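You operate a simulated robot arm through the tools that you are given. There is no shell and no other tool.

You run a simulated robot arm. Do the job below in one go: nothing can be reset, and whatever is moved stays where it is left.

Task
Rub the earth block's dull patch bright with the pad, then brush grease on it.
Fine: put pad and brush back. Set down upright: blue abrasive pad, red grease brush. A coat counts when it lies all over at full strength: go over it till it gets no stronger. What is to be rubbed or washed off counts as gone when no trace of it is left.

Only the result counts: the job must be done as asked and must still hold three seconds after the hand-in. Knocking over, shifting, dropping, spilling or breaking anything else fails it.

Robot
A 7-joint arm with a three-finger gripper, fixed in place. Base frame: the origin is at the foot of the arm, x ahead of it, y to its left, z up; the work surface is at about z = 0.85. Lengths are in m, angles in rad, forces in N, time in s.
With the tool pointing down near the work surface it reaches from about 0.52 to 0.96 m from the base axis. Its first joint turns from -2.897 to 2.897 rad. Payload 2.69 kg.
The tool frame sits at the grasp point between the pads (the TCP): z along the fingers, y along the line on which they close. The tips reach 0.029 m beyond it. Largest opening 0.12 m; the body of the gripper starts 0.078 m behind the TCP.
Orientation is that of the tool frame in the base frame, as a unit quaternion [w, x, y, z]. With the fingers straight down and closing along the base's y, the tool's x points along the base's -x, its y along +y and its z along -z.

Tools
- The arm moves only by the tool jog_arm. Its argument "rows" is a list of rows, each an object (a shift or turn left out is 0, a gripper value left out holds the last) with "xyz": the shift along the base's x, y, z in m, a list of three; "rotation": the turn, a rotation vector about the base's x, y, z in rad, a list of three; "claw": the opening in per cent of the stroke, from 0 (shut) to 100 (fully open). In form: [{"xyz": [x, y, z], "rotation": [rx, ry, rz], "claw": claw}, ...]. A call has 1 to 20 rows; each row is the pose to reach, as a shift and turn from the pose commanded when the call began. Each row takes 0.2 s and may step no farther than 0.05 m and 0.15 rad from the row before; otherwise, or with a gripper value out of range, the whole call is refused. Where a pose cannot be reached the arm comes as near as it can. A force on the tool above 40 N (or 10 N above the force at the start of the call, whichever is more), or a blocked arm, ends the call early, and 0.2 s more pass. Each finger halts on what it meets, pressing with about 42 N; the grip force reading is that of the motor and also rises with nothing between the fingers. The clock runs only during rows and for 0.2 s after the last one: add rows that repeat a pose to give the fingers time. The reply holds the time, the measured pose of the TCP, the force on the tool along the base axes, the opening and the grip force, in the units named above and with some noise, with the torque about the TCP (base axes, N m) and any sound that the robot's microphone picked up, and new pictures: "show" is both (left out), scene, wrist or none.
- Cameras (640 x 400 px; columns grow to the right, rows downward): "scene" is fixed at [0.2114, -0.6505, 1.6587]; the picture's right is [-0.18, 0.98, 0.00], its down [0.95, 0.17, -0.25] and it looks along [-0.24, -0.04, -0.97] (base axes); focal length 332 px, centre (320, 200). "wrist" rides on the gripper at [0.063, 0, -0.104] in the tool frame; the picture's right is [0.00, 1.00, 0.00], its down [-0.83, 0.00, -0.56] and it looks along [-0.56, 0.00, 0.83] (tool axes); focal length 275 px, centre (320, 200). There is no depth. A picture from a camera that has moved, and an enlarged one, comes with that camera's place and axes in the base frame and with its lens. The place of the scene camera against the robot may be out by one fixed shift of up to 0.012 m in any direction.
- slide_trunk(by): slides the trunk up (or, below 0, down) by that many m; the arm rides with it, the base frame stays. It gives what a move gives, with no picture.
- zoom(camera, box): a new picture of the part [left, top, right, bottom] of that camera's present view, enlarged. The clock stands still meanwhile.
- close_job(): hands the job in; it is judged then, once.

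Nothing tells you positions but the pictures and the camera data. Unless the task says otherwise, let go and move clear before handing in.

The tools are called after "Request:" as name(argument=value, ...) on one line, values as JSON. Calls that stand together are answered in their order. jog_arm: Moves the arm, as the interface text tells. Its arguments: {"type":"object","properties":{"rows":{"type":"array","items":{"type":"object","properties":{"xyz":{"type":"array","items":{"type":"number"}},"rotation":{"type":"array","items":{"type":"number"}},"claw":{"type":"number"}}}},"show":{"type":"string","enum":["both","scene","wrist","none"]}},"required":["rows"]} The other tools are called the same way: slide_trunk (by) slides the trunk up or down; zoom (camera, box) takes an enlarged picture of a part of a camera's view; close_job () hands the job in.

At the start:

```text
time: 0.0
eef_pos: [-0.0158, -0.5333, 1.2649]
tool_rot: [-0.001, -0.001, 1.0, 0.0]
ft_force: [0.5, 0.7, -0.4]
torque: [-0.02, -0.02, 0.02]
opening: 0.1202
gripper_force: 0.2
trunk travel left (down, up): [-0.475, 0.111]
```

scene: 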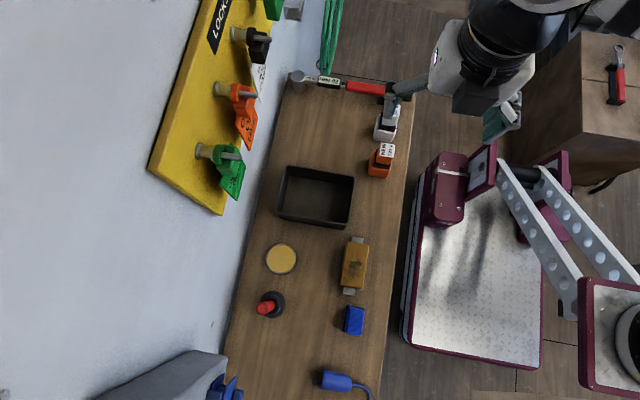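
wrist: 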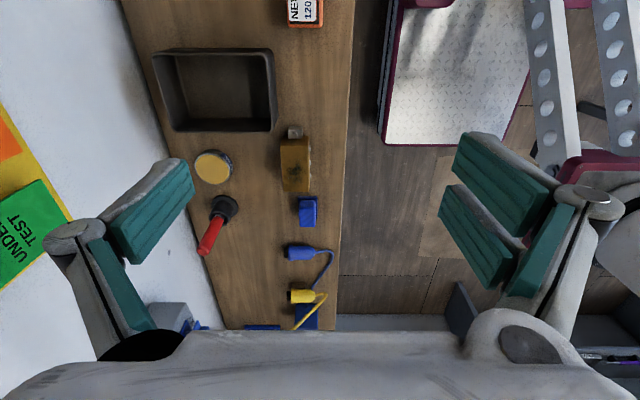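

I see a workbench with a yellow earth block (with a dull patch), a blue abrasive pad, a red grease brush in a dark holder and a grease tin. I'll take enlarged pictures first to locate them.

Request:
zoom(camera="scene", box=[220, 220, 400, 400])

Request:
zoom(camera="wrist", box=[140, 110, 360, 330])

```text
2.22 times, centred on (310, 310) of scene
camera zoom: at [0.2114, -0.6505, 1.6587], right [-0.18, 0.98, 0.0], down [0.95, 0.17, -0.25], along [-0.24, -0.04, -0.97], focal length 737 px, centre (342, -44)
```

zoom: 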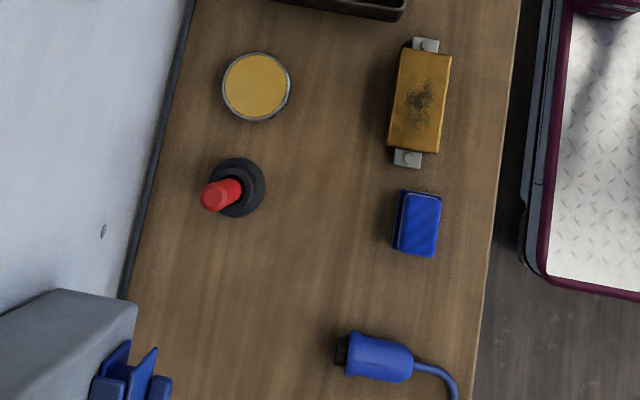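

```text
1.82 times, centred on (250, 220) of wrist
camera zoom: at [-0.0797, -0.5332, 1.3695], right [0.0, 1.0, 0.0], down [0.83, 0.0, 0.56], along [0.56, 0.0, -0.83], focal length 500 px, centre (447, 164)
```

zoom: 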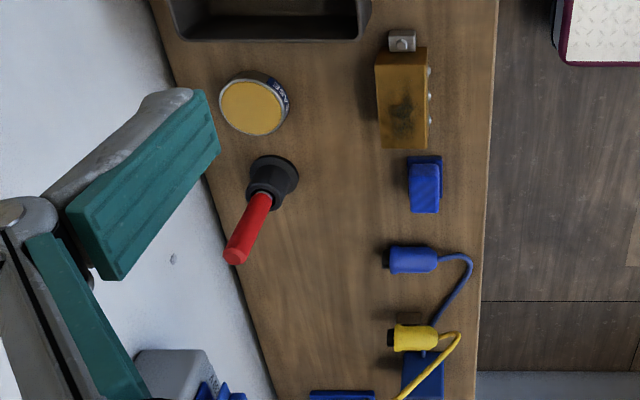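

The earth block is at roughly (0.16, -0.58), the pad near (0.27, -0.56), the brush in its holder near (0.27, -0.74), and the grease tin near (0.17, -0.75). I'll move the hand over them for a closer look.

Request:
jog_arm(rows=[{"xyz": [0.04, -0.015, -0.02]}, {"xyz": [0.08, -0.03, -0.04]}, {"xyz": [0.12, -0.045, -0.06]}, {"xyz": [0.16, -0.06, -0.08]}, {"xyz": [0.2, -0.075, -0.1]}, {"xyz": [0.2, -0.075, -0.1]}])

```text
time: 1.4
eef_pos: [0.1888, -0.6125, 1.163]
tool_rot: [0.001, 0.001, 1.0, 0.001]
ft_force: [-0.5, 0.4, -1.3]
torque: [0.01, 0.03, 0.01]
opening: 0.12
gripper_force: 0.1
trunk travel left (down, up): [-0.475, 0.111]
camera wrist: at [0.1244, -0.6118, 1.2688], right [0.0, 1.0, 0.0], down [0.83, 0.0, 0.56], along [0.56, 0.0, -0.83], focal length 275 px, centre (320, 200)
```

scene: 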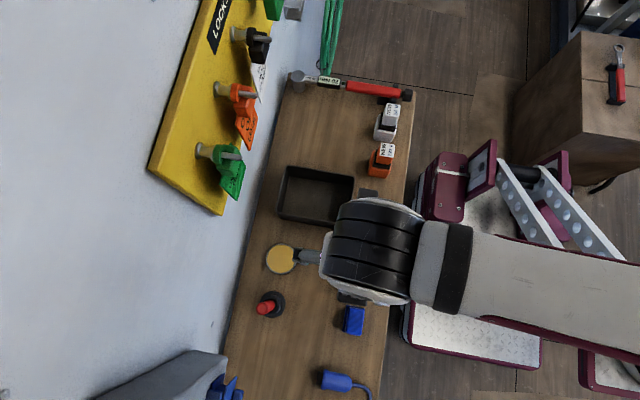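
wrist: 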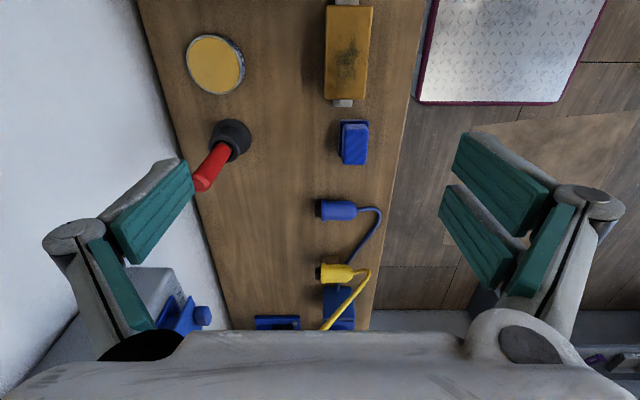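

Request:
zoom(camera="wrist", box=[300, 0, 420, 190])

Request:
zoom(camera="wrist", box=[160, 20, 280, 200])

```text
2.11 times, centred on (360, 95) of wrist
camera zoom: at [0.1244, -0.6118, 1.2688], right [0.0, 1.0, 0.0], down [0.83, 0.0, 0.56], along [0.56, 0.0, -0.83], focal length 580 px, centre (236, 421)
```

zoom: 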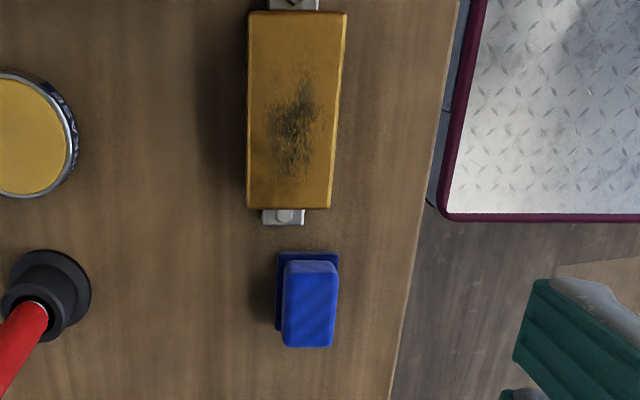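

```text
2.22 times, centred on (220, 110) of wrist
camera zoom: at [0.1244, -0.6118, 1.2688], right [0.0, 1.0, 0.0], down [0.83, 0.0, 0.56], along [0.56, 0.0, -0.83], focal length 612 px, centre (542, 400)
```

zoom: 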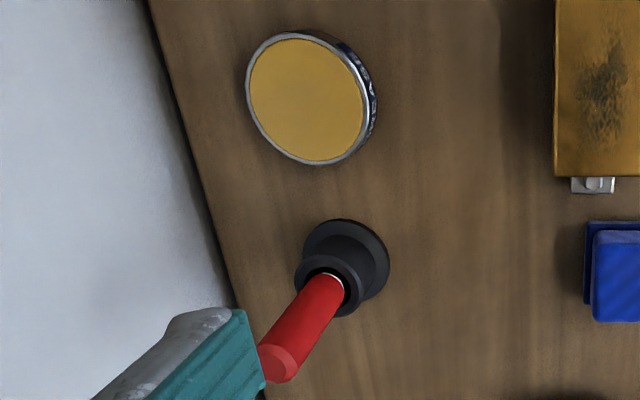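

The pad lies lengthwise along x, about 0.036 m wide, its top at about z = 0.895. The block top is at about z = 0.91. I'll go above the pad and look again before gripping.

Request:
jog_arm(rows=[{"xyz": [0.031, 0.017, -0.03]}, {"xyz": [0.062, 0.034, -0.06]}, {"xyz": [0.093, 0.051, -0.09], "claw": 65}, {"xyz": [0.093, 0.051, -0.11], "claw": 65}, {"xyz": [0.093, 0.051, -0.11], "claw": 65}])

```text
time: 2.6
eef_pos: [0.2782, -0.5587, 1.0547]
tool_rot: [0.0, 0.001, 1.0, -0.001]
ft_force: [0.3, 0.7, -0.1]
torque: [0.01, -0.03, 0.01]
opening: 0.0778
gripper_force: 0.0
trunk travel left (down, up): [-0.475, 0.111]
camera wrist: at [0.2147, -0.5578, 1.1595], right [0.0, 1.0, 0.0], down [0.83, 0.0, 0.56], along [0.56, 0.0, -0.83], focal length 275 px, centre (320, 200)
```

scene: 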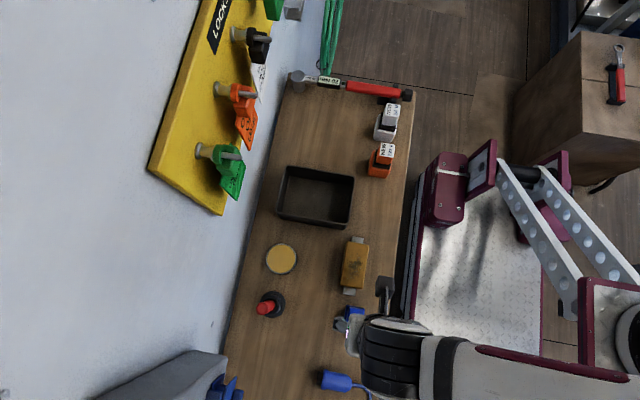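
wrist: 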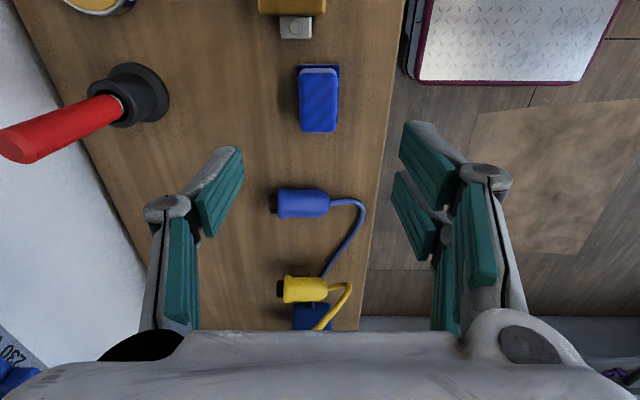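

Request:
zoom(camera="wrist", box=[270, 40, 370, 140])

Request:
zoom(camera="wrist", box=[0, 40, 200, 180])

```text
4.00 times, centred on (320, 90) of wrist
camera zoom: at [0.2147, -0.5578, 1.1595], right [0.0, 1.0, 0.0], down [0.83, 0.0, 0.56], along [0.56, 0.0, -0.83], focal length 1101 px, centre (320, 640)
```

zoom: 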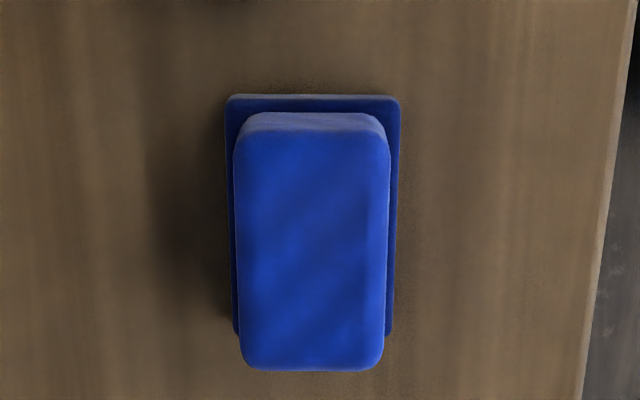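

```text
2.86 times, centred on (100, 110) of wrist
camera zoom: at [0.2147, -0.5578, 1.1595], right [0.0, 1.0, 0.0], down [0.83, 0.0, 0.56], along [0.56, 0.0, -0.83], focal length 786 px, centre (949, 457)
```

zoom: 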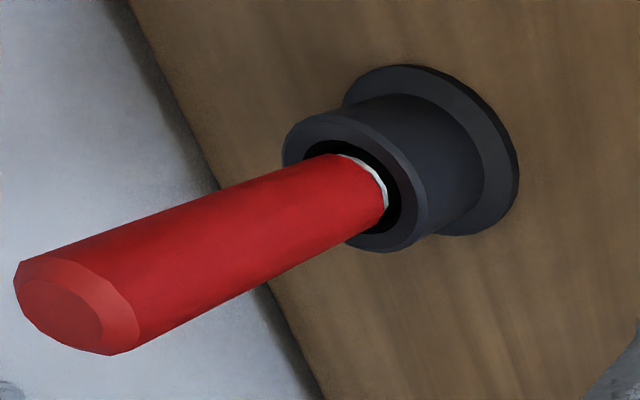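

The pad is centred at about (0.286, -0.5595) with its top at about z = 0.895, and a slightly wider base plate sits beneath it. I'll lower the hand over it and close with the fingertips clear of the plate.

Request:
jog_arm(rows=[{"xyz": [0.004, -0.001, -0.04]}, {"xyz": [0.008, -0.002, -0.08]}, {"xyz": [0.008, -0.002, -0.12]}, {"xyz": [0.008, -0.002, -0.14]}, {"xyz": [0.008, -0.002, -0.155]}, {"xyz": [0.008, -0.002, -0.155]}])

```text
time: 4.0
eef_pos: [0.2858, -0.5611, 0.9]
tool_rot: [0.0, 0.0, 1.0, 0.001]
ft_force: [0.0, -0.4, -0.4]
torque: [-0.02, -0.01, -0.03]
opening: 0.0779
gripper_force: 0.1
trunk travel left (down, up): [-0.475, 0.111]
camera wrist: at [0.2224, -0.5607, 1.0054], right [0.0, 1.0, 0.0], down [0.83, 0.0, 0.56], along [0.56, 0.0, -0.83], focal length 275 px, centre (320, 200)
```

scene: 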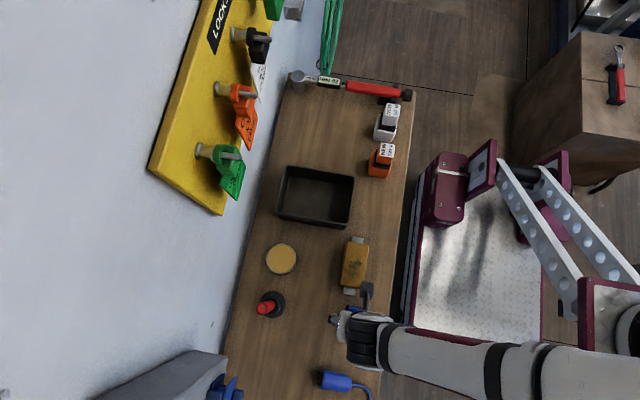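
wrist: 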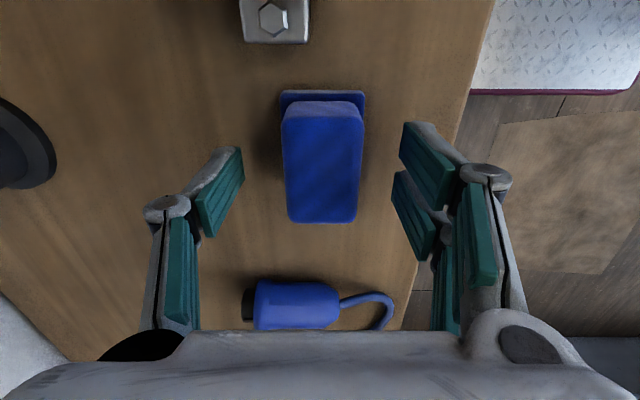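

The fingers straddle the pad centrally, so I'll close on it.

Request:
jog_arm(rows=[{"claw": 45}, {"claw": 25}, {"claw": 0}, {"claw": 0}, {"claw": 0}])

```text
time: 5.2
eef_pos: [0.2851, -0.5609, 0.9001]
tool_rot: [0.0, 0.0, 1.0, 0.0]
ft_force: [-0.1, 0.4, 0.8]
torque: [0.02, 0.02, 0.0]
opening: 0.0348
gripper_force: 41.9
trunk travel left (down, up): [-0.475, 0.111]
camera wrist: at [0.2224, -0.5607, 1.0055], right [0.0, 1.0, 0.0], down [0.83, 0.0, 0.56], along [0.56, 0.0, -0.83], focal length 275 px, centre (320, 200)
```

scene: 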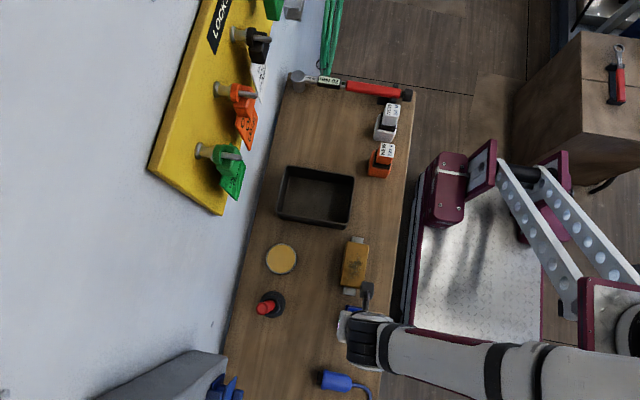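
wrist: 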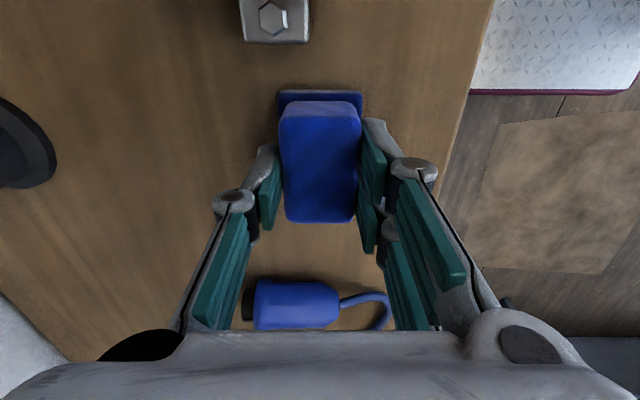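

The pad is held at 0.035 m opening. I'll lift it and check that the base plate comes with it.

Request:
jog_arm(rows=[{"xyz": [0, 0, 0.02]}, {"xyz": [0, 0, 0.06]}, {"xyz": [0, 0, 0.1]}, {"xyz": [0, 0, 0.12]}, {"xyz": [0, 0, 0.12]}])

```text
time: 6.4
eef_pos: [0.2857, -0.5597, 1.019]
tool_rot: [0.0, 0.0, 1.0, 0.0]
ft_force: [-0.3, -0.2, -0.7]
torque: [0.02, 0.0, 0.0]
opening: 0.0352
gripper_force: 41.8
trunk travel left (down, up): [-0.475, 0.111]
camera wrist: at [0.2231, -0.5588, 1.1244], right [0.0, 1.0, 0.0], down [0.83, 0.0, 0.56], along [0.56, 0.0, -0.83], focal length 275 px, centre (320, 200)
```

scene: 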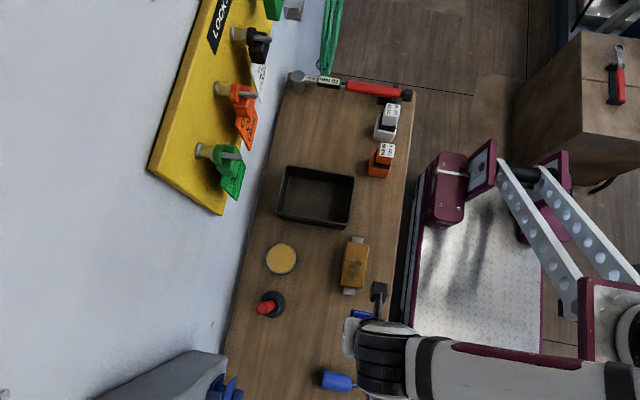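
wrist: 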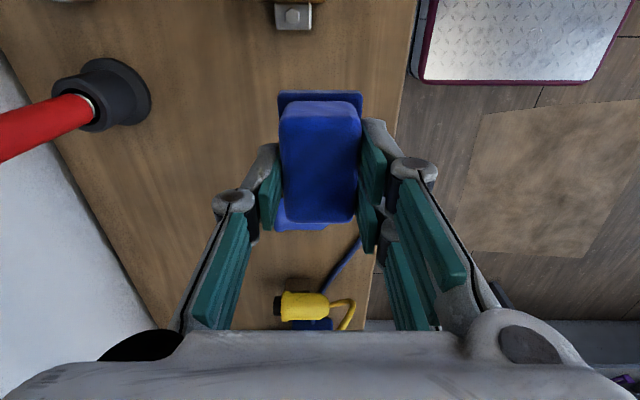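

The pad and its plate came up together, so it is one tool with its working face about 0.05 m below the TCP. I'll check the block closely before moving over it.

Request:
zoom(camera="scene", box=[325, 225, 385, 305])

Request:
jog_arm(rows=[{"xyz": [-0.03, -0.006, 0.0]}, {"xyz": [-0.06, -0.012, 0.0]}, {"xyz": [-0.09, -0.018, 0.0]}, {"xyz": [-0.115, -0.022, 0.0]}, {"xyz": [-0.115, -0.022, -0.02]}, {"xyz": [-0.115, -0.022, -0.035]}, {"xyz": [-0.115, -0.022, -0.035]}])

```text
5.00 times, centred on (355, 265) of scene
camera zoom: at [0.2114, -0.6505, 1.6587], right [-0.18, 0.98, 0.0], down [0.95, 0.17, -0.25], along [-0.24, -0.04, -0.97], focal length 1658 px, centre (145, -125)
```

zoom: 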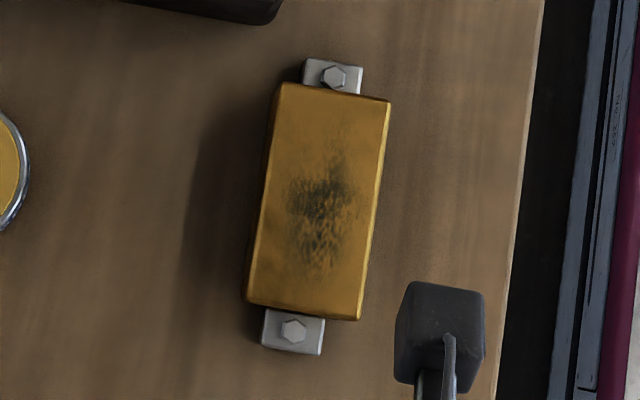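

```text
time: 8.0
eef_pos: [0.1714, -0.5824, 0.9836]
tool_rot: [-0.001, 0.001, 1.0, 0.001]
ft_force: [0.5, 0.6, -0.5]
torque: [-0.01, 0.02, 0.02]
opening: 0.0348
gripper_force: 41.8
trunk travel left (down, up): [-0.475, 0.111]
camera wrist: at [0.108, -0.5819, 1.0897], right [0.0, 1.0, 0.0], down [0.83, 0.0, 0.56], along [0.56, 0.0, -0.83], focal length 275 px, centre (320, 200)
```

scene: 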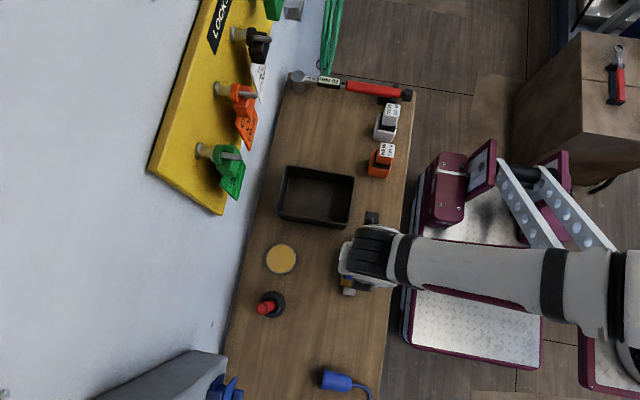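
wrist: 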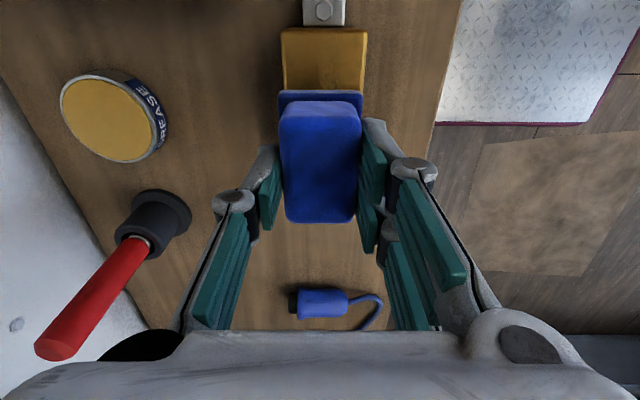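

The hand is over the block with the patch under the pad, and forces are near zero. I'll now descend in small steps to find contact.

Request:
jog_arm(rows=[{"xyz": [0, 0.002, -0.006]}, {"xyz": [0, 0.002, -0.011]}, {"xyz": [0, 0.002, -0.015]}, {"xyz": [0, 0.002, -0.018]}, {"xyz": [0, 0.002, -0.018]}], show="wrist")

```text
time: 9.2
eef_pos: [0.1702, -0.5807, 0.9646]
tool_rot: [0.0, 0.001, 1.0, 0.001]
ft_force: [0.6, -0.2, -1.1]
torque: [-0.02, -0.03, 0.02]
opening: 0.0351
gripper_force: 42.7
trunk travel left (down, up): [-0.475, 0.111]
camera wrist: at [0.1066, -0.5788, 1.0702], right [0.0, 1.0, 0.0], down [0.83, 0.0, 0.56], along [0.56, 0.0, -0.83], focal length 275 px, centre (320, 200)
```

wrist: 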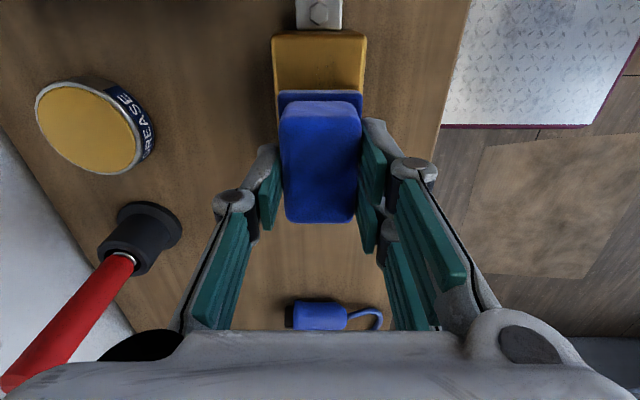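

Request:
jog_arm(rows=[{"xyz": [0, 0, -0.001]}, {"xyz": [0, 0, -0.002]}, {"xyz": [0, 0, -0.003]}, {"xyz": [0, 0, -0.004]}, {"xyz": [0, 0, -0.004]}], show="none")

```text
time: 10.4
eef_pos: [0.1699, -0.5796, 0.9631]
tool_rot: [0.0, -0.001, 1.0, 0.001]
ft_force: [-0.4, 0.5, -0.5]
torque: [0.01, -0.04, 0.0]
opening: 0.0351
gripper_force: 41.6
trunk travel left (down, up): [-0.475, 0.111]
```

Request:
jog_arm(rows=[{"xyz": [0, 0, -0.001]}, {"xyz": [0, 0, -0.002]}, {"xyz": [0, 0, -0.003]}, {"xyz": [0, 0, -0.003]}], show="none")

```text
time: 11.4
eef_pos: [0.1702, -0.5797, 0.9581]
tool_rot: [0.0, 0.0, 1.0, 0.0]
ft_force: [-0.4, 0.1, 0.3]
torque: [0.03, -0.02, -0.03]
opening: 0.0351
gripper_force: 41.5
trunk travel left (down, up): [-0.475, 0.111]
```

Request:
jog_arm(rows=[{"xyz": [0, 0, -0.001]}, {"xyz": [0, 0, -0.002]}, {"xyz": [0, 0, -0.003]}, {"xyz": [0, 0, -0.003]}], show="wrist")

```text
time: 12.4
eef_pos: [0.1686, -0.5794, 0.9564]
tool_rot: [0.001, 0.0, 1.0, 0.0]
ft_force: [0.4, -0.8, -1.2]
torque: [-0.01, -0.01, -0.03]
opening: 0.035
gripper_force: 42.4
trunk travel left (down, up): [-0.475, 0.111]
camera wrist: at [0.1058, -0.5787, 1.0617], right [0.0, 1.0, 0.0], down [0.83, 0.0, 0.56], along [0.56, 0.0, -0.83], focal length 275 px, centre (320, 200)
```

wrist: 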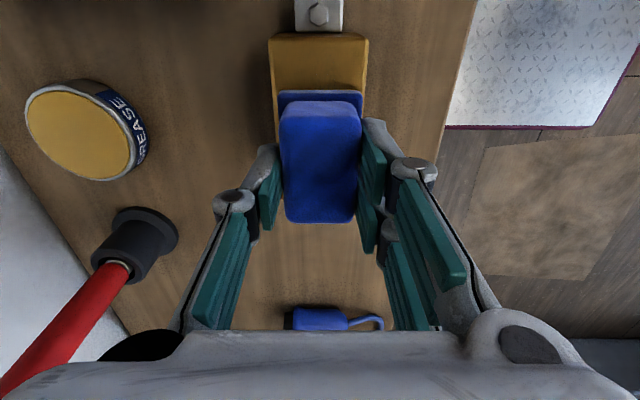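

Request:
jog_arm(rows=[{"xyz": [0, 0, -0.001]}, {"xyz": [0, 0, -0.002]}, {"xyz": [0, 0, -0.002]}], show="none")

```text
time: 13.2
eef_pos: [0.1698, -0.5785, 0.9546]
tool_rot: [0.0, 0.0, 1.0, -0.001]
ft_force: [-0.3, -0.2, -0.2]
torque: [0.0, 0.01, 0.01]
opening: 0.0351
gripper_force: 42.3
trunk travel left (down, up): [-0.475, 0.111]
```

Request:
jog_arm(rows=[{"xyz": [0, 0, -0.001]}, {"xyz": [0, 0, -0.002]}, {"xyz": [0, 0, -0.002]}], show="none")

```text
time: 14.0
eef_pos: [0.1692, -0.5785, 0.9513]
tool_rot: [0.0, 0.0, 1.0, 0.0]
ft_force: [1.0, -0.1, 0.8]
torque: [0.03, 0.0, -0.03]
opening: 0.0351
gripper_force: 41.7
trunk travel left (down, up): [-0.475, 0.111]
```

Request:
jog_arm(rows=[{"xyz": [0, 0, -0.001]}, {"xyz": [0, 0, -0.002]}, {"xyz": [0, 0, -0.002]}], show="none")

```text
time: 14.8
eef_pos: [0.1688, -0.5789, 0.9535]
tool_rot: [0.0, 0.0, 1.0, -0.001]
ft_force: [1.0, 5.6, 26.1]
torque: [0.44, 0.03, -0.03]
opening: 0.0349
gripper_force: 41.6
trunk travel left (down, up): [-0.475, 0.111]
```

The pad has touched the block top at TCP z of about 0.952, with a force that is more than needed. I'll ease off slightly.

Request:
jog_arm(rows=[{"xyz": [0, 0, 0.001]}, {"xyz": [0, 0, 0.001]}], show="wrist")

```text
time: 15.4
eef_pos: [0.1699, -0.5779, 0.9518]
tool_rot: [0.0, 0.001, 1.0, -0.001]
ft_force: [-2.2, 2.1, 27.3]
torque: [0.17, 0.08, -0.03]
opening: 0.0352
gripper_force: 42.0
trunk travel left (down, up): [-0.475, 0.111]
camera wrist: at [0.1061, -0.578, 1.0573], right [0.0, 1.0, 0.0], down [0.83, 0.0, 0.56], along [0.56, 0.0, -0.83], focal length 275 px, centre (320, 200)
```

wrist: 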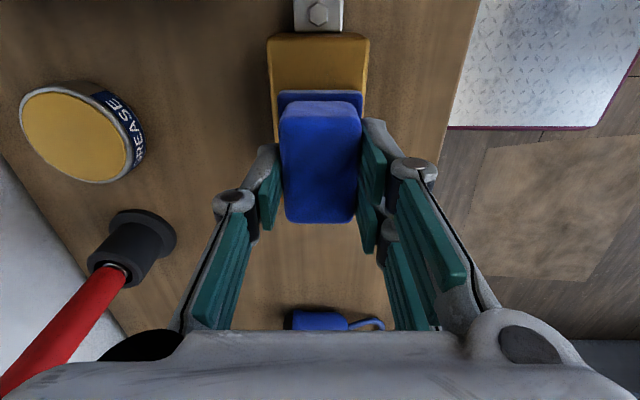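

Request:
jog_arm(rows=[{"xyz": [0, 0, 0.001]}, {"xyz": [0, 0, 0.001]}], show="none")

```text
time: 16.0
eef_pos: [0.1705, -0.5782, 0.9518]
tool_rot: [0.0, 0.001, 1.0, 0.0]
ft_force: [-2.6, -3.8, 8.6]
torque: [-0.23, 0.15, -0.01]
opening: 0.0348
gripper_force: 41.8
trunk travel left (down, up): [-0.475, 0.111]
```

A force of about 9 N is suitable for rubbing. I'll stroke the pad to and fro along the block over the patch.

Request:
jog_arm(rows=[{"xyz": [0.01, 0, 0]}, {"xyz": [0.02, 0, 0]}, {"xyz": [0.01, 0, 0]}, {"xyz": [0, 0, 0]}, {"xyz": [-0.01, 0, 0]}, {"xyz": [-0.02, 0, 0]}, {"xyz": [-0.01, 0, 0]}, {"xyz": [0, 0, 0]}], show="both")

```text
time: 17.8
eef_pos: [0.1673, -0.5796, 0.9508]
tool_rot: [-0.001, 0.001, 1.0, -0.001]
ft_force: [-6.8, 0.0, 14.3]
torque: [0.11, 0.15, 0.01]
opening: 0.0351
gripper_force: 42.3
trunk travel left (down, up): [-0.475, 0.111]
camera wrist: at [0.1042, -0.579, 1.0573], right [0.0, 1.0, 0.0], down [0.83, 0.0, 0.56], along [0.56, 0.0, -0.83], focal length 275 px, centre (320, 200)
```

scene: 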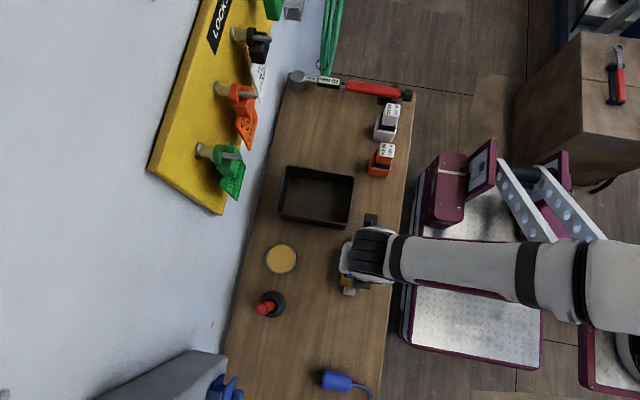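
wrist: 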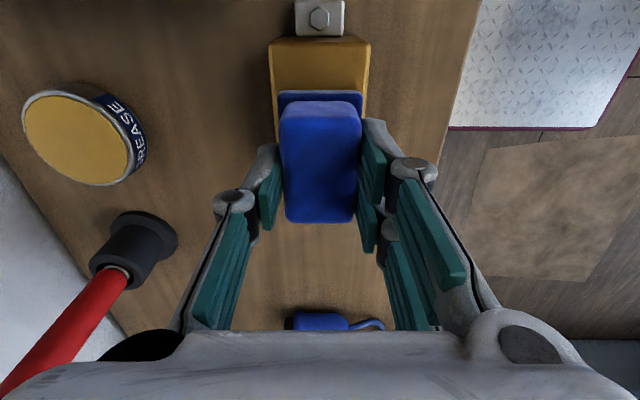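

Contact holds steady with moderate friction. I'll continue with longer strokes, covering the sideways spread as well.

Request:
jog_arm(rows=[{"xyz": [0.012, 0.003, 0]}, {"xyz": [0.022, 0.003, 0]}, {"xyz": [0.01, 0.003, 0]}, {"xyz": [0, 0.003, 0]}, {"xyz": [-0.012, 0.003, 0]}, {"xyz": [-0.022, 0.003, 0]}, {"xyz": [-0.022, -0.001, 0]}, {"xyz": [-0.01, -0.003, 0]}, {"xyz": [0.0, -0.003, 0]}, {"xyz": [0.012, -0.003, 0]}, {"xyz": [0.022, -0.003, 0]}, {"xyz": [0.01, -0.003, 0]}, {"xyz": [0, -0.003, 0]}, {"xyz": [-0.012, -0.003, 0]}, {"xyz": [-0.022, 0, 0]}, {"xyz": [-0.01, 0, 0]}, {"xyz": [0, 0, 0]}, {"xyz": [0.012, 0, 0]}, {"xyz": [0.022, 0, 0]}, {"xyz": [0.0, 0, 0]}], show="none")

```text
time: 22.0
eef_pos: [0.1705, -0.5774, 0.9525]
tool_rot: [0.001, 0.0, 1.0, -0.001]
ft_force: [-0.3, 0.0, -1.5]
torque: [-0.02, 0.0, -0.02]
opening: 0.035
gripper_force: 42.4
trunk travel left (down, up): [-0.475, 0.111]
```

Contact has faded at the end of the strokes. I'll lift and step aside to inspect the patch.

Request:
jog_arm(rows=[{"xyz": [0, 0, 0.02]}, {"xyz": [0, 0, 0.05]}, {"xyz": [0.04, 0, 0.06]}, {"xyz": [0.08, 0.01, 0.06]}, {"xyz": [0.115, 0.02, 0.06]}, {"xyz": [0.115, 0.02, 0.06]}], show="none")

Request:
zoom(camera="scene", box=[325, 225, 385, 305])

```text
time: 23.4
eef_pos: [0.2829, -0.5609, 1.0106]
tool_rot: [0.0, 0.0, 1.0, -0.001]
ft_force: [0.7, -0.3, -0.1]
torque: [0.02, 0.02, -0.01]
opening: 0.035
gripper_force: 41.7
trunk travel left (down, up): [-0.475, 0.111]
```

```text
5.00 times, centred on (355, 265) of scene
camera zoom: at [0.2114, -0.6505, 1.6587], right [-0.18, 0.98, 0.0], down [0.95, 0.17, -0.25], along [-0.24, -0.04, -0.97], focal length 1658 px, centre (145, -125)
```

zoom: 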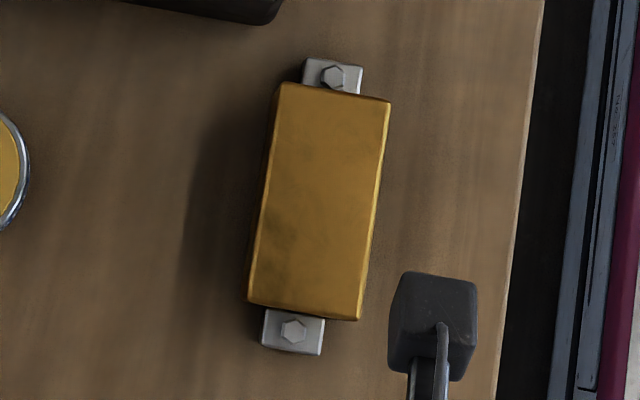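

Request:
zoom(camera="scene", box=[338, 238, 372, 292])

```text
7.41 times, centred on (355, 265) of scene
camera zoom: at [0.2114, -0.6505, 1.6587], right [-0.18, 0.98, 0.0], down [0.95, 0.17, -0.25], along [-0.24, -0.04, -0.97], focal length 2457 px, centre (61, -282)
```

zoom: 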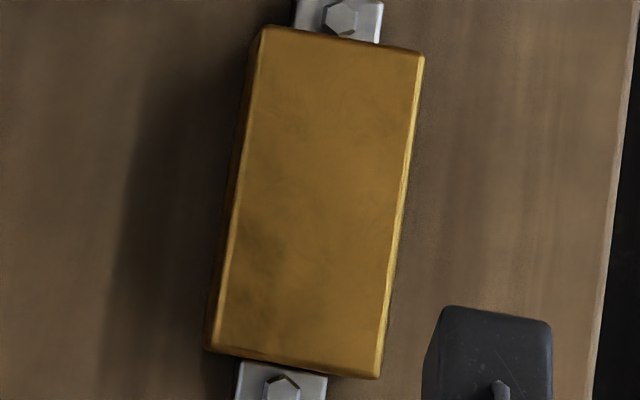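

The patch is almost entirely gone, but a faint smudge may remain toward the left side. I'll do a second pass, shifted a little to that side, so that no trace is left.

Request:
jog_arm(rows=[{"xyz": [-0.04, -0.01, 0]}, {"xyz": [-0.08, -0.018, 0]}, {"xyz": [-0.11, -0.024, 0]}, {"xyz": [-0.11, -0.024, -0.03]}, {"xyz": [-0.11, -0.024, -0.05]}, {"xyz": [-0.11, -0.024, -0.058]}, {"xyz": [-0.11, -0.024, -0.0595]}, {"xyz": [-0.11, -0.024, -0.0605]}, {"xyz": [-0.11, -0.024, -0.0605]}], show="none")

```text
time: 25.4
eef_pos: [0.1751, -0.5841, 0.9511]
tool_rot: [0.001, 0.0, 1.0, 0.0]
ft_force: [-1.2, 0.2, 1.0]
torque: [0.04, 0.0, -0.02]
opening: 0.0349
gripper_force: 42.2
trunk travel left (down, up): [-0.475, 0.111]
```

Request:
jog_arm(rows=[{"xyz": [0, 0, -0.0005]}, {"xyz": [0, 0, -0.001]}, {"xyz": [0, 0, -0.001]}], show="none")

```text
time: 26.2
eef_pos: [0.1752, -0.5851, 0.9514]
tool_rot: [0.0, 0.0, 1.0, -0.001]
ft_force: [3.5, 5.0, 18.9]
torque: [0.32, -0.11, -0.01]
opening: 0.0351
gripper_force: 41.9
trunk travel left (down, up): [-0.475, 0.111]
```

Request:
jog_arm(rows=[{"xyz": [0.01, 0, 0]}, {"xyz": [0.02, 0, 0]}, {"xyz": [0.01, 0, 0]}, {"xyz": [0, 0, 0]}, {"xyz": [-0.012, 0, 0]}, {"xyz": [-0.025, 0, 0]}, {"xyz": [-0.025, 0.005, 0]}, {"xyz": [-0.012, 0.005, 0]}, {"xyz": [0.0, 0.005, 0]}, {"xyz": [0.01, 0.005, 0]}, {"xyz": [0.02, 0.005, 0]}, {"xyz": [0.02, 0.01, 0]}, {"xyz": [0.01, 0.01, 0]}, {"xyz": [0, 0.01, 0]}, {"xyz": [-0.012, 0.01, 0]}, {"xyz": [-0.025, 0.01, 0]}, {"xyz": [-0.012, 0.005, 0]}, {"xyz": [0, 0.002, 0]}], show="none")

```text
time: 29.1
eef_pos: [0.1855, -0.576, 0.9514]
tool_rot: [0.003, 0.0, 1.0, -0.001]
ft_force: [0.1, 3.2, 7.6]
torque: [0.13, 0.26, -0.1]
opening: 0.0351
gripper_force: 41.8
trunk travel left (down, up): [-0.475, 0.111]
stopped in row 14: the force on the tool passed its limit at 41 N (the readings are from after the stop); the commanded pose is now the measured one
```

The force limit stopped the stroke near the end, so I'll lift off gently and inspect both the block and the patch.

Request:
jog_arm(rows=[{"xyz": [0, 0, 0.01]}, {"xyz": [0, 0, 0.04]}, {"xyz": [0.03, 0.004, 0.06]}, {"xyz": [0.07, 0.01, 0.06]}, {"xyz": [0.1, 0.016, 0.06]}, {"xyz": [0.1, 0.016, 0.06]}], show="wrist")

Request:
zoom(camera="scene", box=[325, 225, 385, 305])

Request:
zoom(camera="scene", box=[338, 238, 372, 292])

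```text
time: 30.6
eef_pos: [0.2869, -0.5607, 1.0107]
tool_rot: [0.003, -0.001, 1.0, -0.001]
ft_force: [-0.6, -0.3, -0.6]
torque: [0.04, 0.01, 0.05]
opening: 0.035
gripper_force: 42.1
trunk travel left (down, up): [-0.475, 0.111]
camera wrist: at [0.2233, -0.5608, 1.1157], right [-0.01, 1.0, 0.0], down [0.83, 0.01, 0.56], along [0.56, 0.0, -0.83], focal length 275 px, centre (320, 200)
```

wrist: 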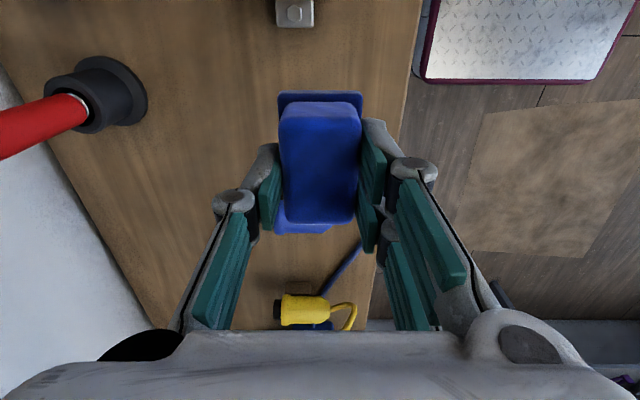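

```text
5.00 times, centred on (355, 265) of scene
camera zoom: at [0.2114, -0.6505, 1.6587], right [-0.18, 0.98, 0.0], down [0.95, 0.17, -0.25], along [-0.24, -0.04, -0.97], focal length 1658 px, centre (145, -125)
```

zoom: 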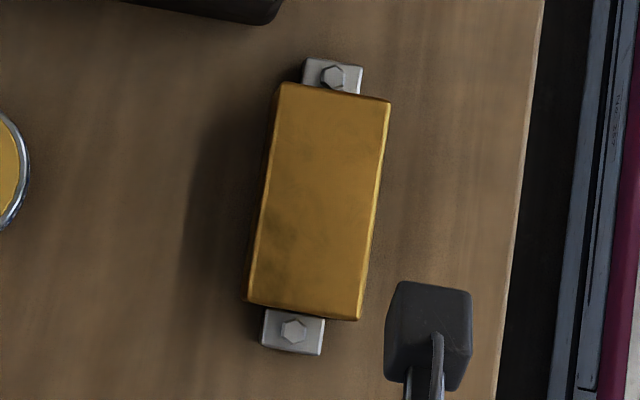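

```text
7.41 times, centred on (355, 265) of scene
camera zoom: at [0.2114, -0.6505, 1.6587], right [-0.18, 0.98, 0.0], down [0.95, 0.17, -0.25], along [-0.24, -0.04, -0.97], focal length 2457 px, centre (61, -282)
```

zoom: 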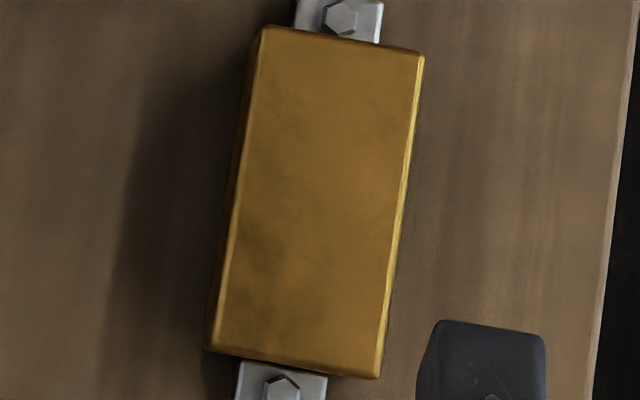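

The picture is unchanged from the pass before, so what remains is the block's own surface texture, and the block hasn't moved. I'll set the pad back in its original place.

Request:
jog_arm(rows=[{"xyz": [-0.001, 0, -0.03], "rotation": [0, 0.006, -0.004]}, {"xyz": [-0.001, 0, -0.06], "rotation": [0, 0.006, -0.004]}, {"xyz": [-0.001, 0, -0.085], "rotation": [0, 0.006, -0.004]}, {"xyz": [-0.001, 0, -0.1], "rotation": [0, 0.006, -0.004]}, {"xyz": [-0.001, 0, -0.106], "rotation": [0, 0.006, -0.004]}, {"xyz": [-0.001, 0, -0.108], "rotation": [0, 0.006, -0.004]}, {"xyz": [-0.001, 0, -0.108], "rotation": [0, 0.006, -0.004]}], show="wrist")

```text
time: 32.1
eef_pos: [0.2848, -0.5583, 0.903]
tool_rot: [0.0, 0.001, 1.0, 0.0]
ft_force: [0.0, -0.9, -0.4]
torque: [-0.02, -0.03, -0.03]
opening: 0.035
gripper_force: 42.1
trunk travel left (down, up): [-0.475, 0.111]
camera wrist: at [0.2206, -0.5583, 1.0077], right [0.0, 1.0, 0.0], down [0.83, 0.0, 0.56], along [0.56, 0.0, -0.83], focal length 275 px, centre (320, 200)
```

wrist: 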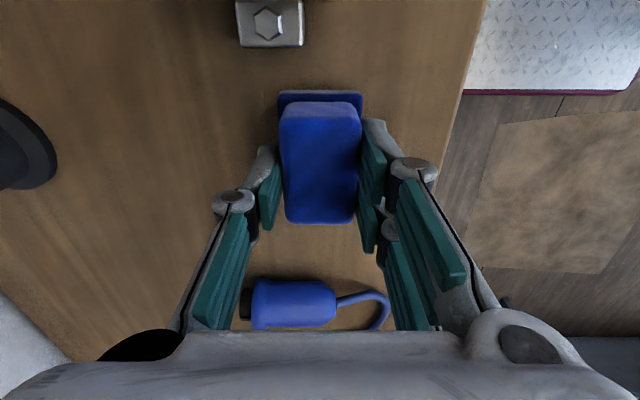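

Request:
jog_arm(rows=[{"xyz": [0.002, -0.001, -0.001]}, {"xyz": [0.002, -0.001, -0.002]}, {"xyz": [0.002, -0.001, -0.002]}], show="none")

```text
time: 33.0
eef_pos: [0.2859, -0.5593, 0.9023]
tool_rot: [0.0, 0.001, 1.0, 0.0]
ft_force: [-0.2, -0.6, -0.8]
torque: [-0.02, 0.01, -0.03]
opening: 0.0347
gripper_force: 42.0
trunk travel left (down, up): [-0.475, 0.111]
```

Request:
jog_arm(rows=[{"xyz": [0, 0, -0.0005]}, {"xyz": [0, 0, -0.001]}, {"xyz": [0, 0, -0.001]}], show="none")

```text
time: 33.8
eef_pos: [0.286, -0.5593, 0.9002]
tool_rot: [0.001, 0.001, 1.0, 0.0]
ft_force: [0.3, -0.2, -0.7]
torque: [-0.01, -0.03, -0.04]
opening: 0.0353
gripper_force: 42.2
trunk travel left (down, up): [-0.475, 0.111]
```

Request:
jog_arm(rows=[{"xyz": [0, 0, -0.0005]}, {"xyz": [0, 0, -0.001]}, {"xyz": [0, 0, -0.001]}], show="none")

```text
time: 34.5
eef_pos: [0.2865, -0.5597, 0.8979]
tool_rot: [0.0, 0.001, 1.0, -0.001]
ft_force: [0.8, 4.9, 17.5]
torque: [0.3, -0.1, -0.01]
opening: 0.0352
gripper_force: 42.0
trunk travel left (down, up): [-0.475, 0.111]
```

The pad is on the bench. I'll ease the pressure slightly, open the fingers and rise.

Request:
jog_arm(rows=[{"xyz": [0, 0, 0.0007]}, {"xyz": [0, 0, 0.0007], "claw": 40}, {"xyz": [0, 0, 0.0007], "claw": 60}, {"xyz": [0, 0, 0.0007], "claw": 65}, {"xyz": [0, 0, 0.03], "claw": 65}, {"xyz": [0, 0, 0.07], "claw": 65}, {"xyz": [0, 0, 0.11], "claw": 65}, {"xyz": [0, 0, 0.15], "claw": 65}, {"xyz": [0, 0, 0.15], "claw": 65}], show="both")

```text
time: 36.5
eef_pos: [0.2852, -0.5604, 1.0484]
tool_rot: [0.001, 0.001, 1.0, -0.001]
ft_force: [-0.1, 0.3, 0.7]
torque: [-0.01, -0.01, 0.04]
opening: 0.0777
gripper_force: 0.1
trunk travel left (down, up): [-0.475, 0.111]
camera wrist: at [0.2225, -0.5602, 1.1533], right [0.0, 1.0, 0.0], down [0.83, 0.0, 0.56], along [0.56, 0.0, -0.83], focal length 275 px, centre (320, 200)
```

scene: 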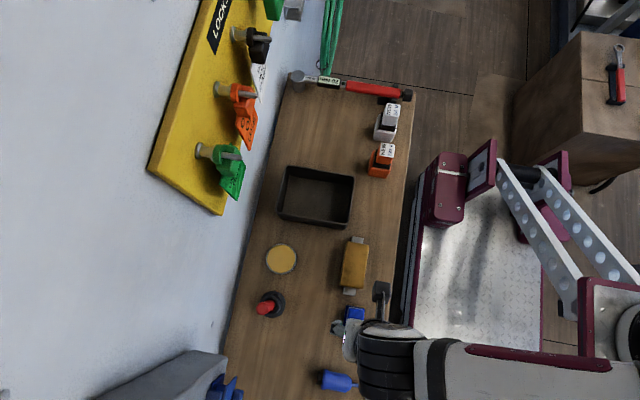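
wrist: 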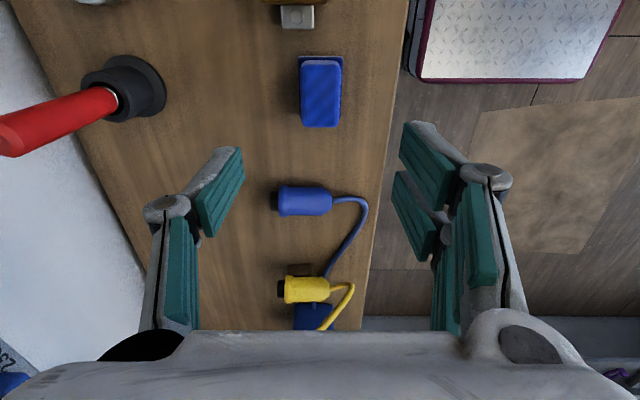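

The pad stands back in place. I'll back the hand off so the wrist camera sees the block's face close up.

Request:
jog_arm(rows=[{"xyz": [-0.045, -0.005, 0.0]}, {"xyz": [-0.09, -0.01, 0.0]}, {"xyz": [-0.135, -0.015, 0.0]}, {"xyz": [-0.18, -0.02, 0.0]}, {"xyz": [-0.205, -0.02, 0.0]}, {"xyz": [-0.205, -0.02, 0.0]}], show="wrist")

Request:
zoom(camera="wrist", box=[240, 100, 400, 260])

```text
time: 38.0
eef_pos: [0.0827, -0.5797, 1.0488]
tool_rot: [-0.001, 0.001, 1.0, 0.001]
ft_force: [0.0, -0.3, 0.2]
torque: [0.02, 0.0, -0.02]
opening: 0.078
gripper_force: 0.1
trunk travel left (down, up): [-0.475, 0.111]
camera wrist: at [0.0199, -0.5788, 1.1539], right [0.0, 1.0, 0.0], down [0.83, 0.0, 0.56], along [0.56, 0.0, -0.83], focal length 275 px, centre (320, 200)
```

wrist: 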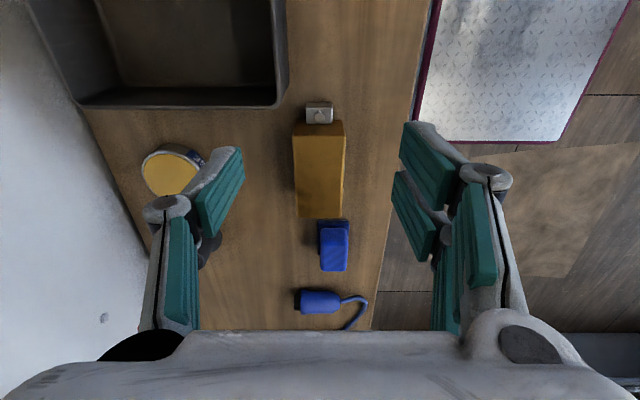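

```text
2.50 times, centred on (320, 180) of wrist
camera zoom: at [0.0199, -0.5788, 1.1539], right [0.0, 1.0, 0.0], down [0.83, 0.0, 0.56], along [0.56, 0.0, -0.83], focal length 688 px, centre (320, 250)
```

zoom: 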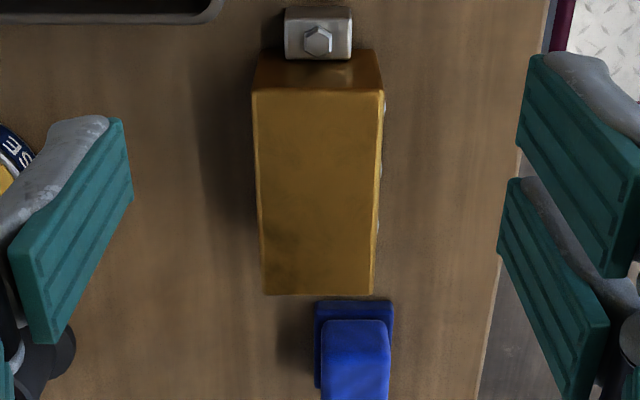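

Request:
zoom(camera="wrist", box=[285, 125, 355, 225])

```text
4.00 times, centred on (320, 175) of wrist
camera zoom: at [0.0199, -0.5788, 1.1539], right [0.0, 1.0, 0.0], down [0.83, 0.0, 0.56], along [0.56, 0.0, -0.83], focal length 1101 px, centre (320, 300)
```

zoom: 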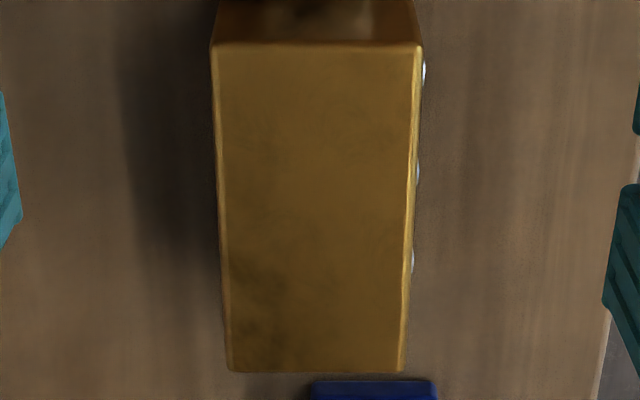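

The block face is clean, only its own patina showing. Next is the brush: its holder is at about (0.284, -0.749) and the handle top at about z = 0.996, so I'll go above it and check the alignment.

Request:
jog_arm(rows=[{"xyz": [0.02, -0.01, 0.035]}, {"xyz": [0.05, -0.035, 0.055]}, {"xyz": [0.085, -0.065, 0.06]}, {"xyz": [0.12, -0.095, 0.06]}, {"xyz": [0.155, -0.125, 0.06]}, {"xyz": [0.185, -0.15, 0.06]}, {"xyz": [0.202, -0.169, 0.06]}, {"xyz": [0.202, -0.169, 0.06]}], show="both")

Request:
zoom(camera="wrist", box=[260, 40, 380, 160])

```text
time: 39.8
eef_pos: [0.2918, -0.7215, 1.1089]
tool_rot: [-0.001, 0.002, 1.0, 0.0]
ft_force: [0.4, -1.1, 0.0]
torque: [-0.01, 0.03, 0.0]
opening: 0.0781
gripper_force: 0.0
out of reach, approached as far as the arm can: row 6, 7, 8
trunk travel left (down, up): [-0.475, 0.111]
camera wrist: at [0.2281, -0.7211, 1.2139], right [0.0, 1.0, 0.0], down [0.83, 0.0, 0.56], along [0.56, 0.0, -0.83], focal length 275 px, centre (320, 200)
```

scene: 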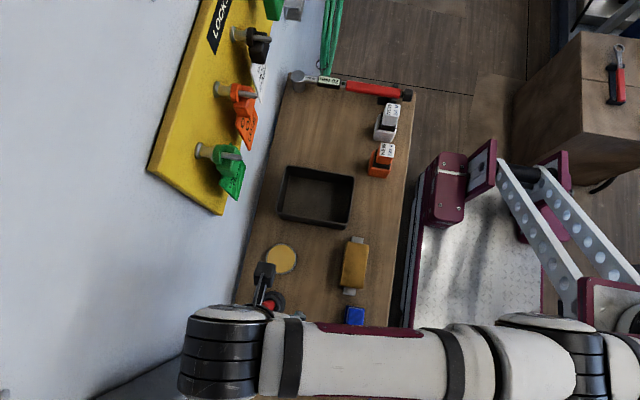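
wrist: 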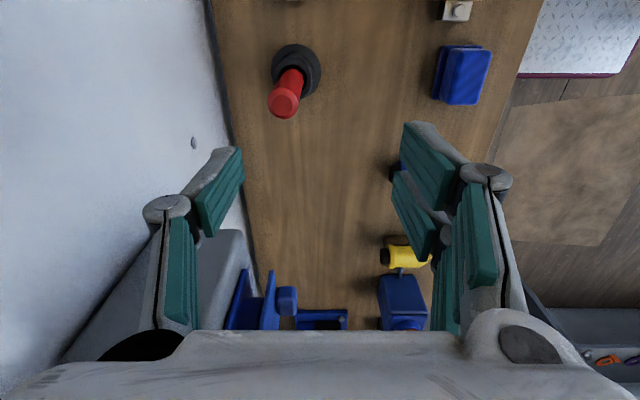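

```text
3.33 times, centred on (320, 100) of wrist
camera zoom: at [0.2281, -0.7211, 1.2139], right [0.0, 1.0, 0.0], down [0.83, 0.0, 0.56], along [0.56, 0.0, -0.83], focal length 918 px, centre (320, 533)
```

zoom: 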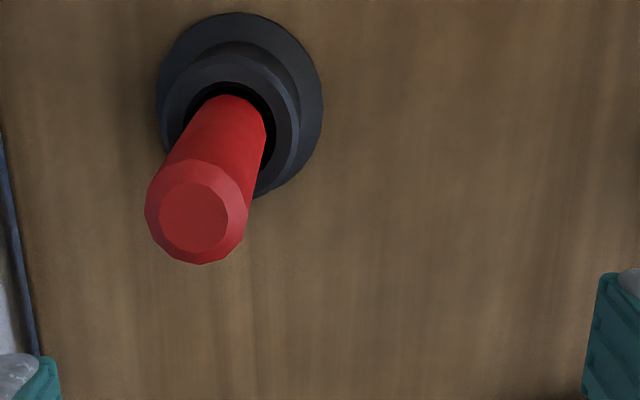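

At this height the brush is just beyond reach, so I'll raise the trunk a little, which lets the arm reach farther at this level. The brush stands upright at about (0.285, -0.750).

Request:
slide_trunk(by=0.08)

```text
time: 40.9
eef_pos: [0.2377, -0.7182, 1.1853]
tool_rot: [0.001, -0.001, 1.0, 0.0]
ft_force: [0.3, 0.2, 0.6]
torque: [0.0, 0.02, 0.02]
opening: 0.0778
gripper_force: 0.1
trunk travel left (down, up): [-0.555, 0.031]
```

Request:
jog_arm(rows=[{"xyz": [0.0, 0.0, -0.02]}, {"xyz": [0.0, 0.0, -0.04]}, {"xyz": [0.0, 0.0, -0.06]}, {"xyz": [0.0, 0.0, -0.08]}, {"xyz": [0.0, 0.0, -0.08]}], show="wrist")

```text
time: 42.1
eef_pos: [0.2392, -0.7298, 1.1096]
tool_rot: [0.001, 0.001, 1.0, 0.0]
ft_force: [-0.8, 0.0, 0.3]
torque: [0.02, 0.0, -0.02]
opening: 0.078
gripper_force: 0.0
out of reach, approached as far as the arm can: row 2, 3, 4, 5
trunk travel left (down, up): [-0.555, 0.031]
camera wrist: at [0.176, -0.7284, 1.2145], right [0.0, 1.0, 0.0], down [0.83, 0.0, 0.56], along [0.56, 0.0, -0.83], focal length 275 px, centre (320, 200)
```

wrist: 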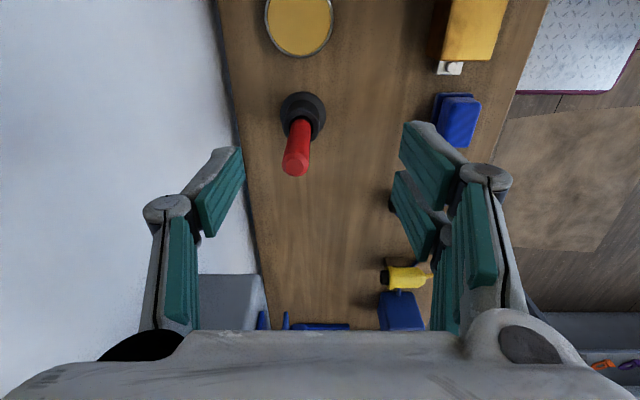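

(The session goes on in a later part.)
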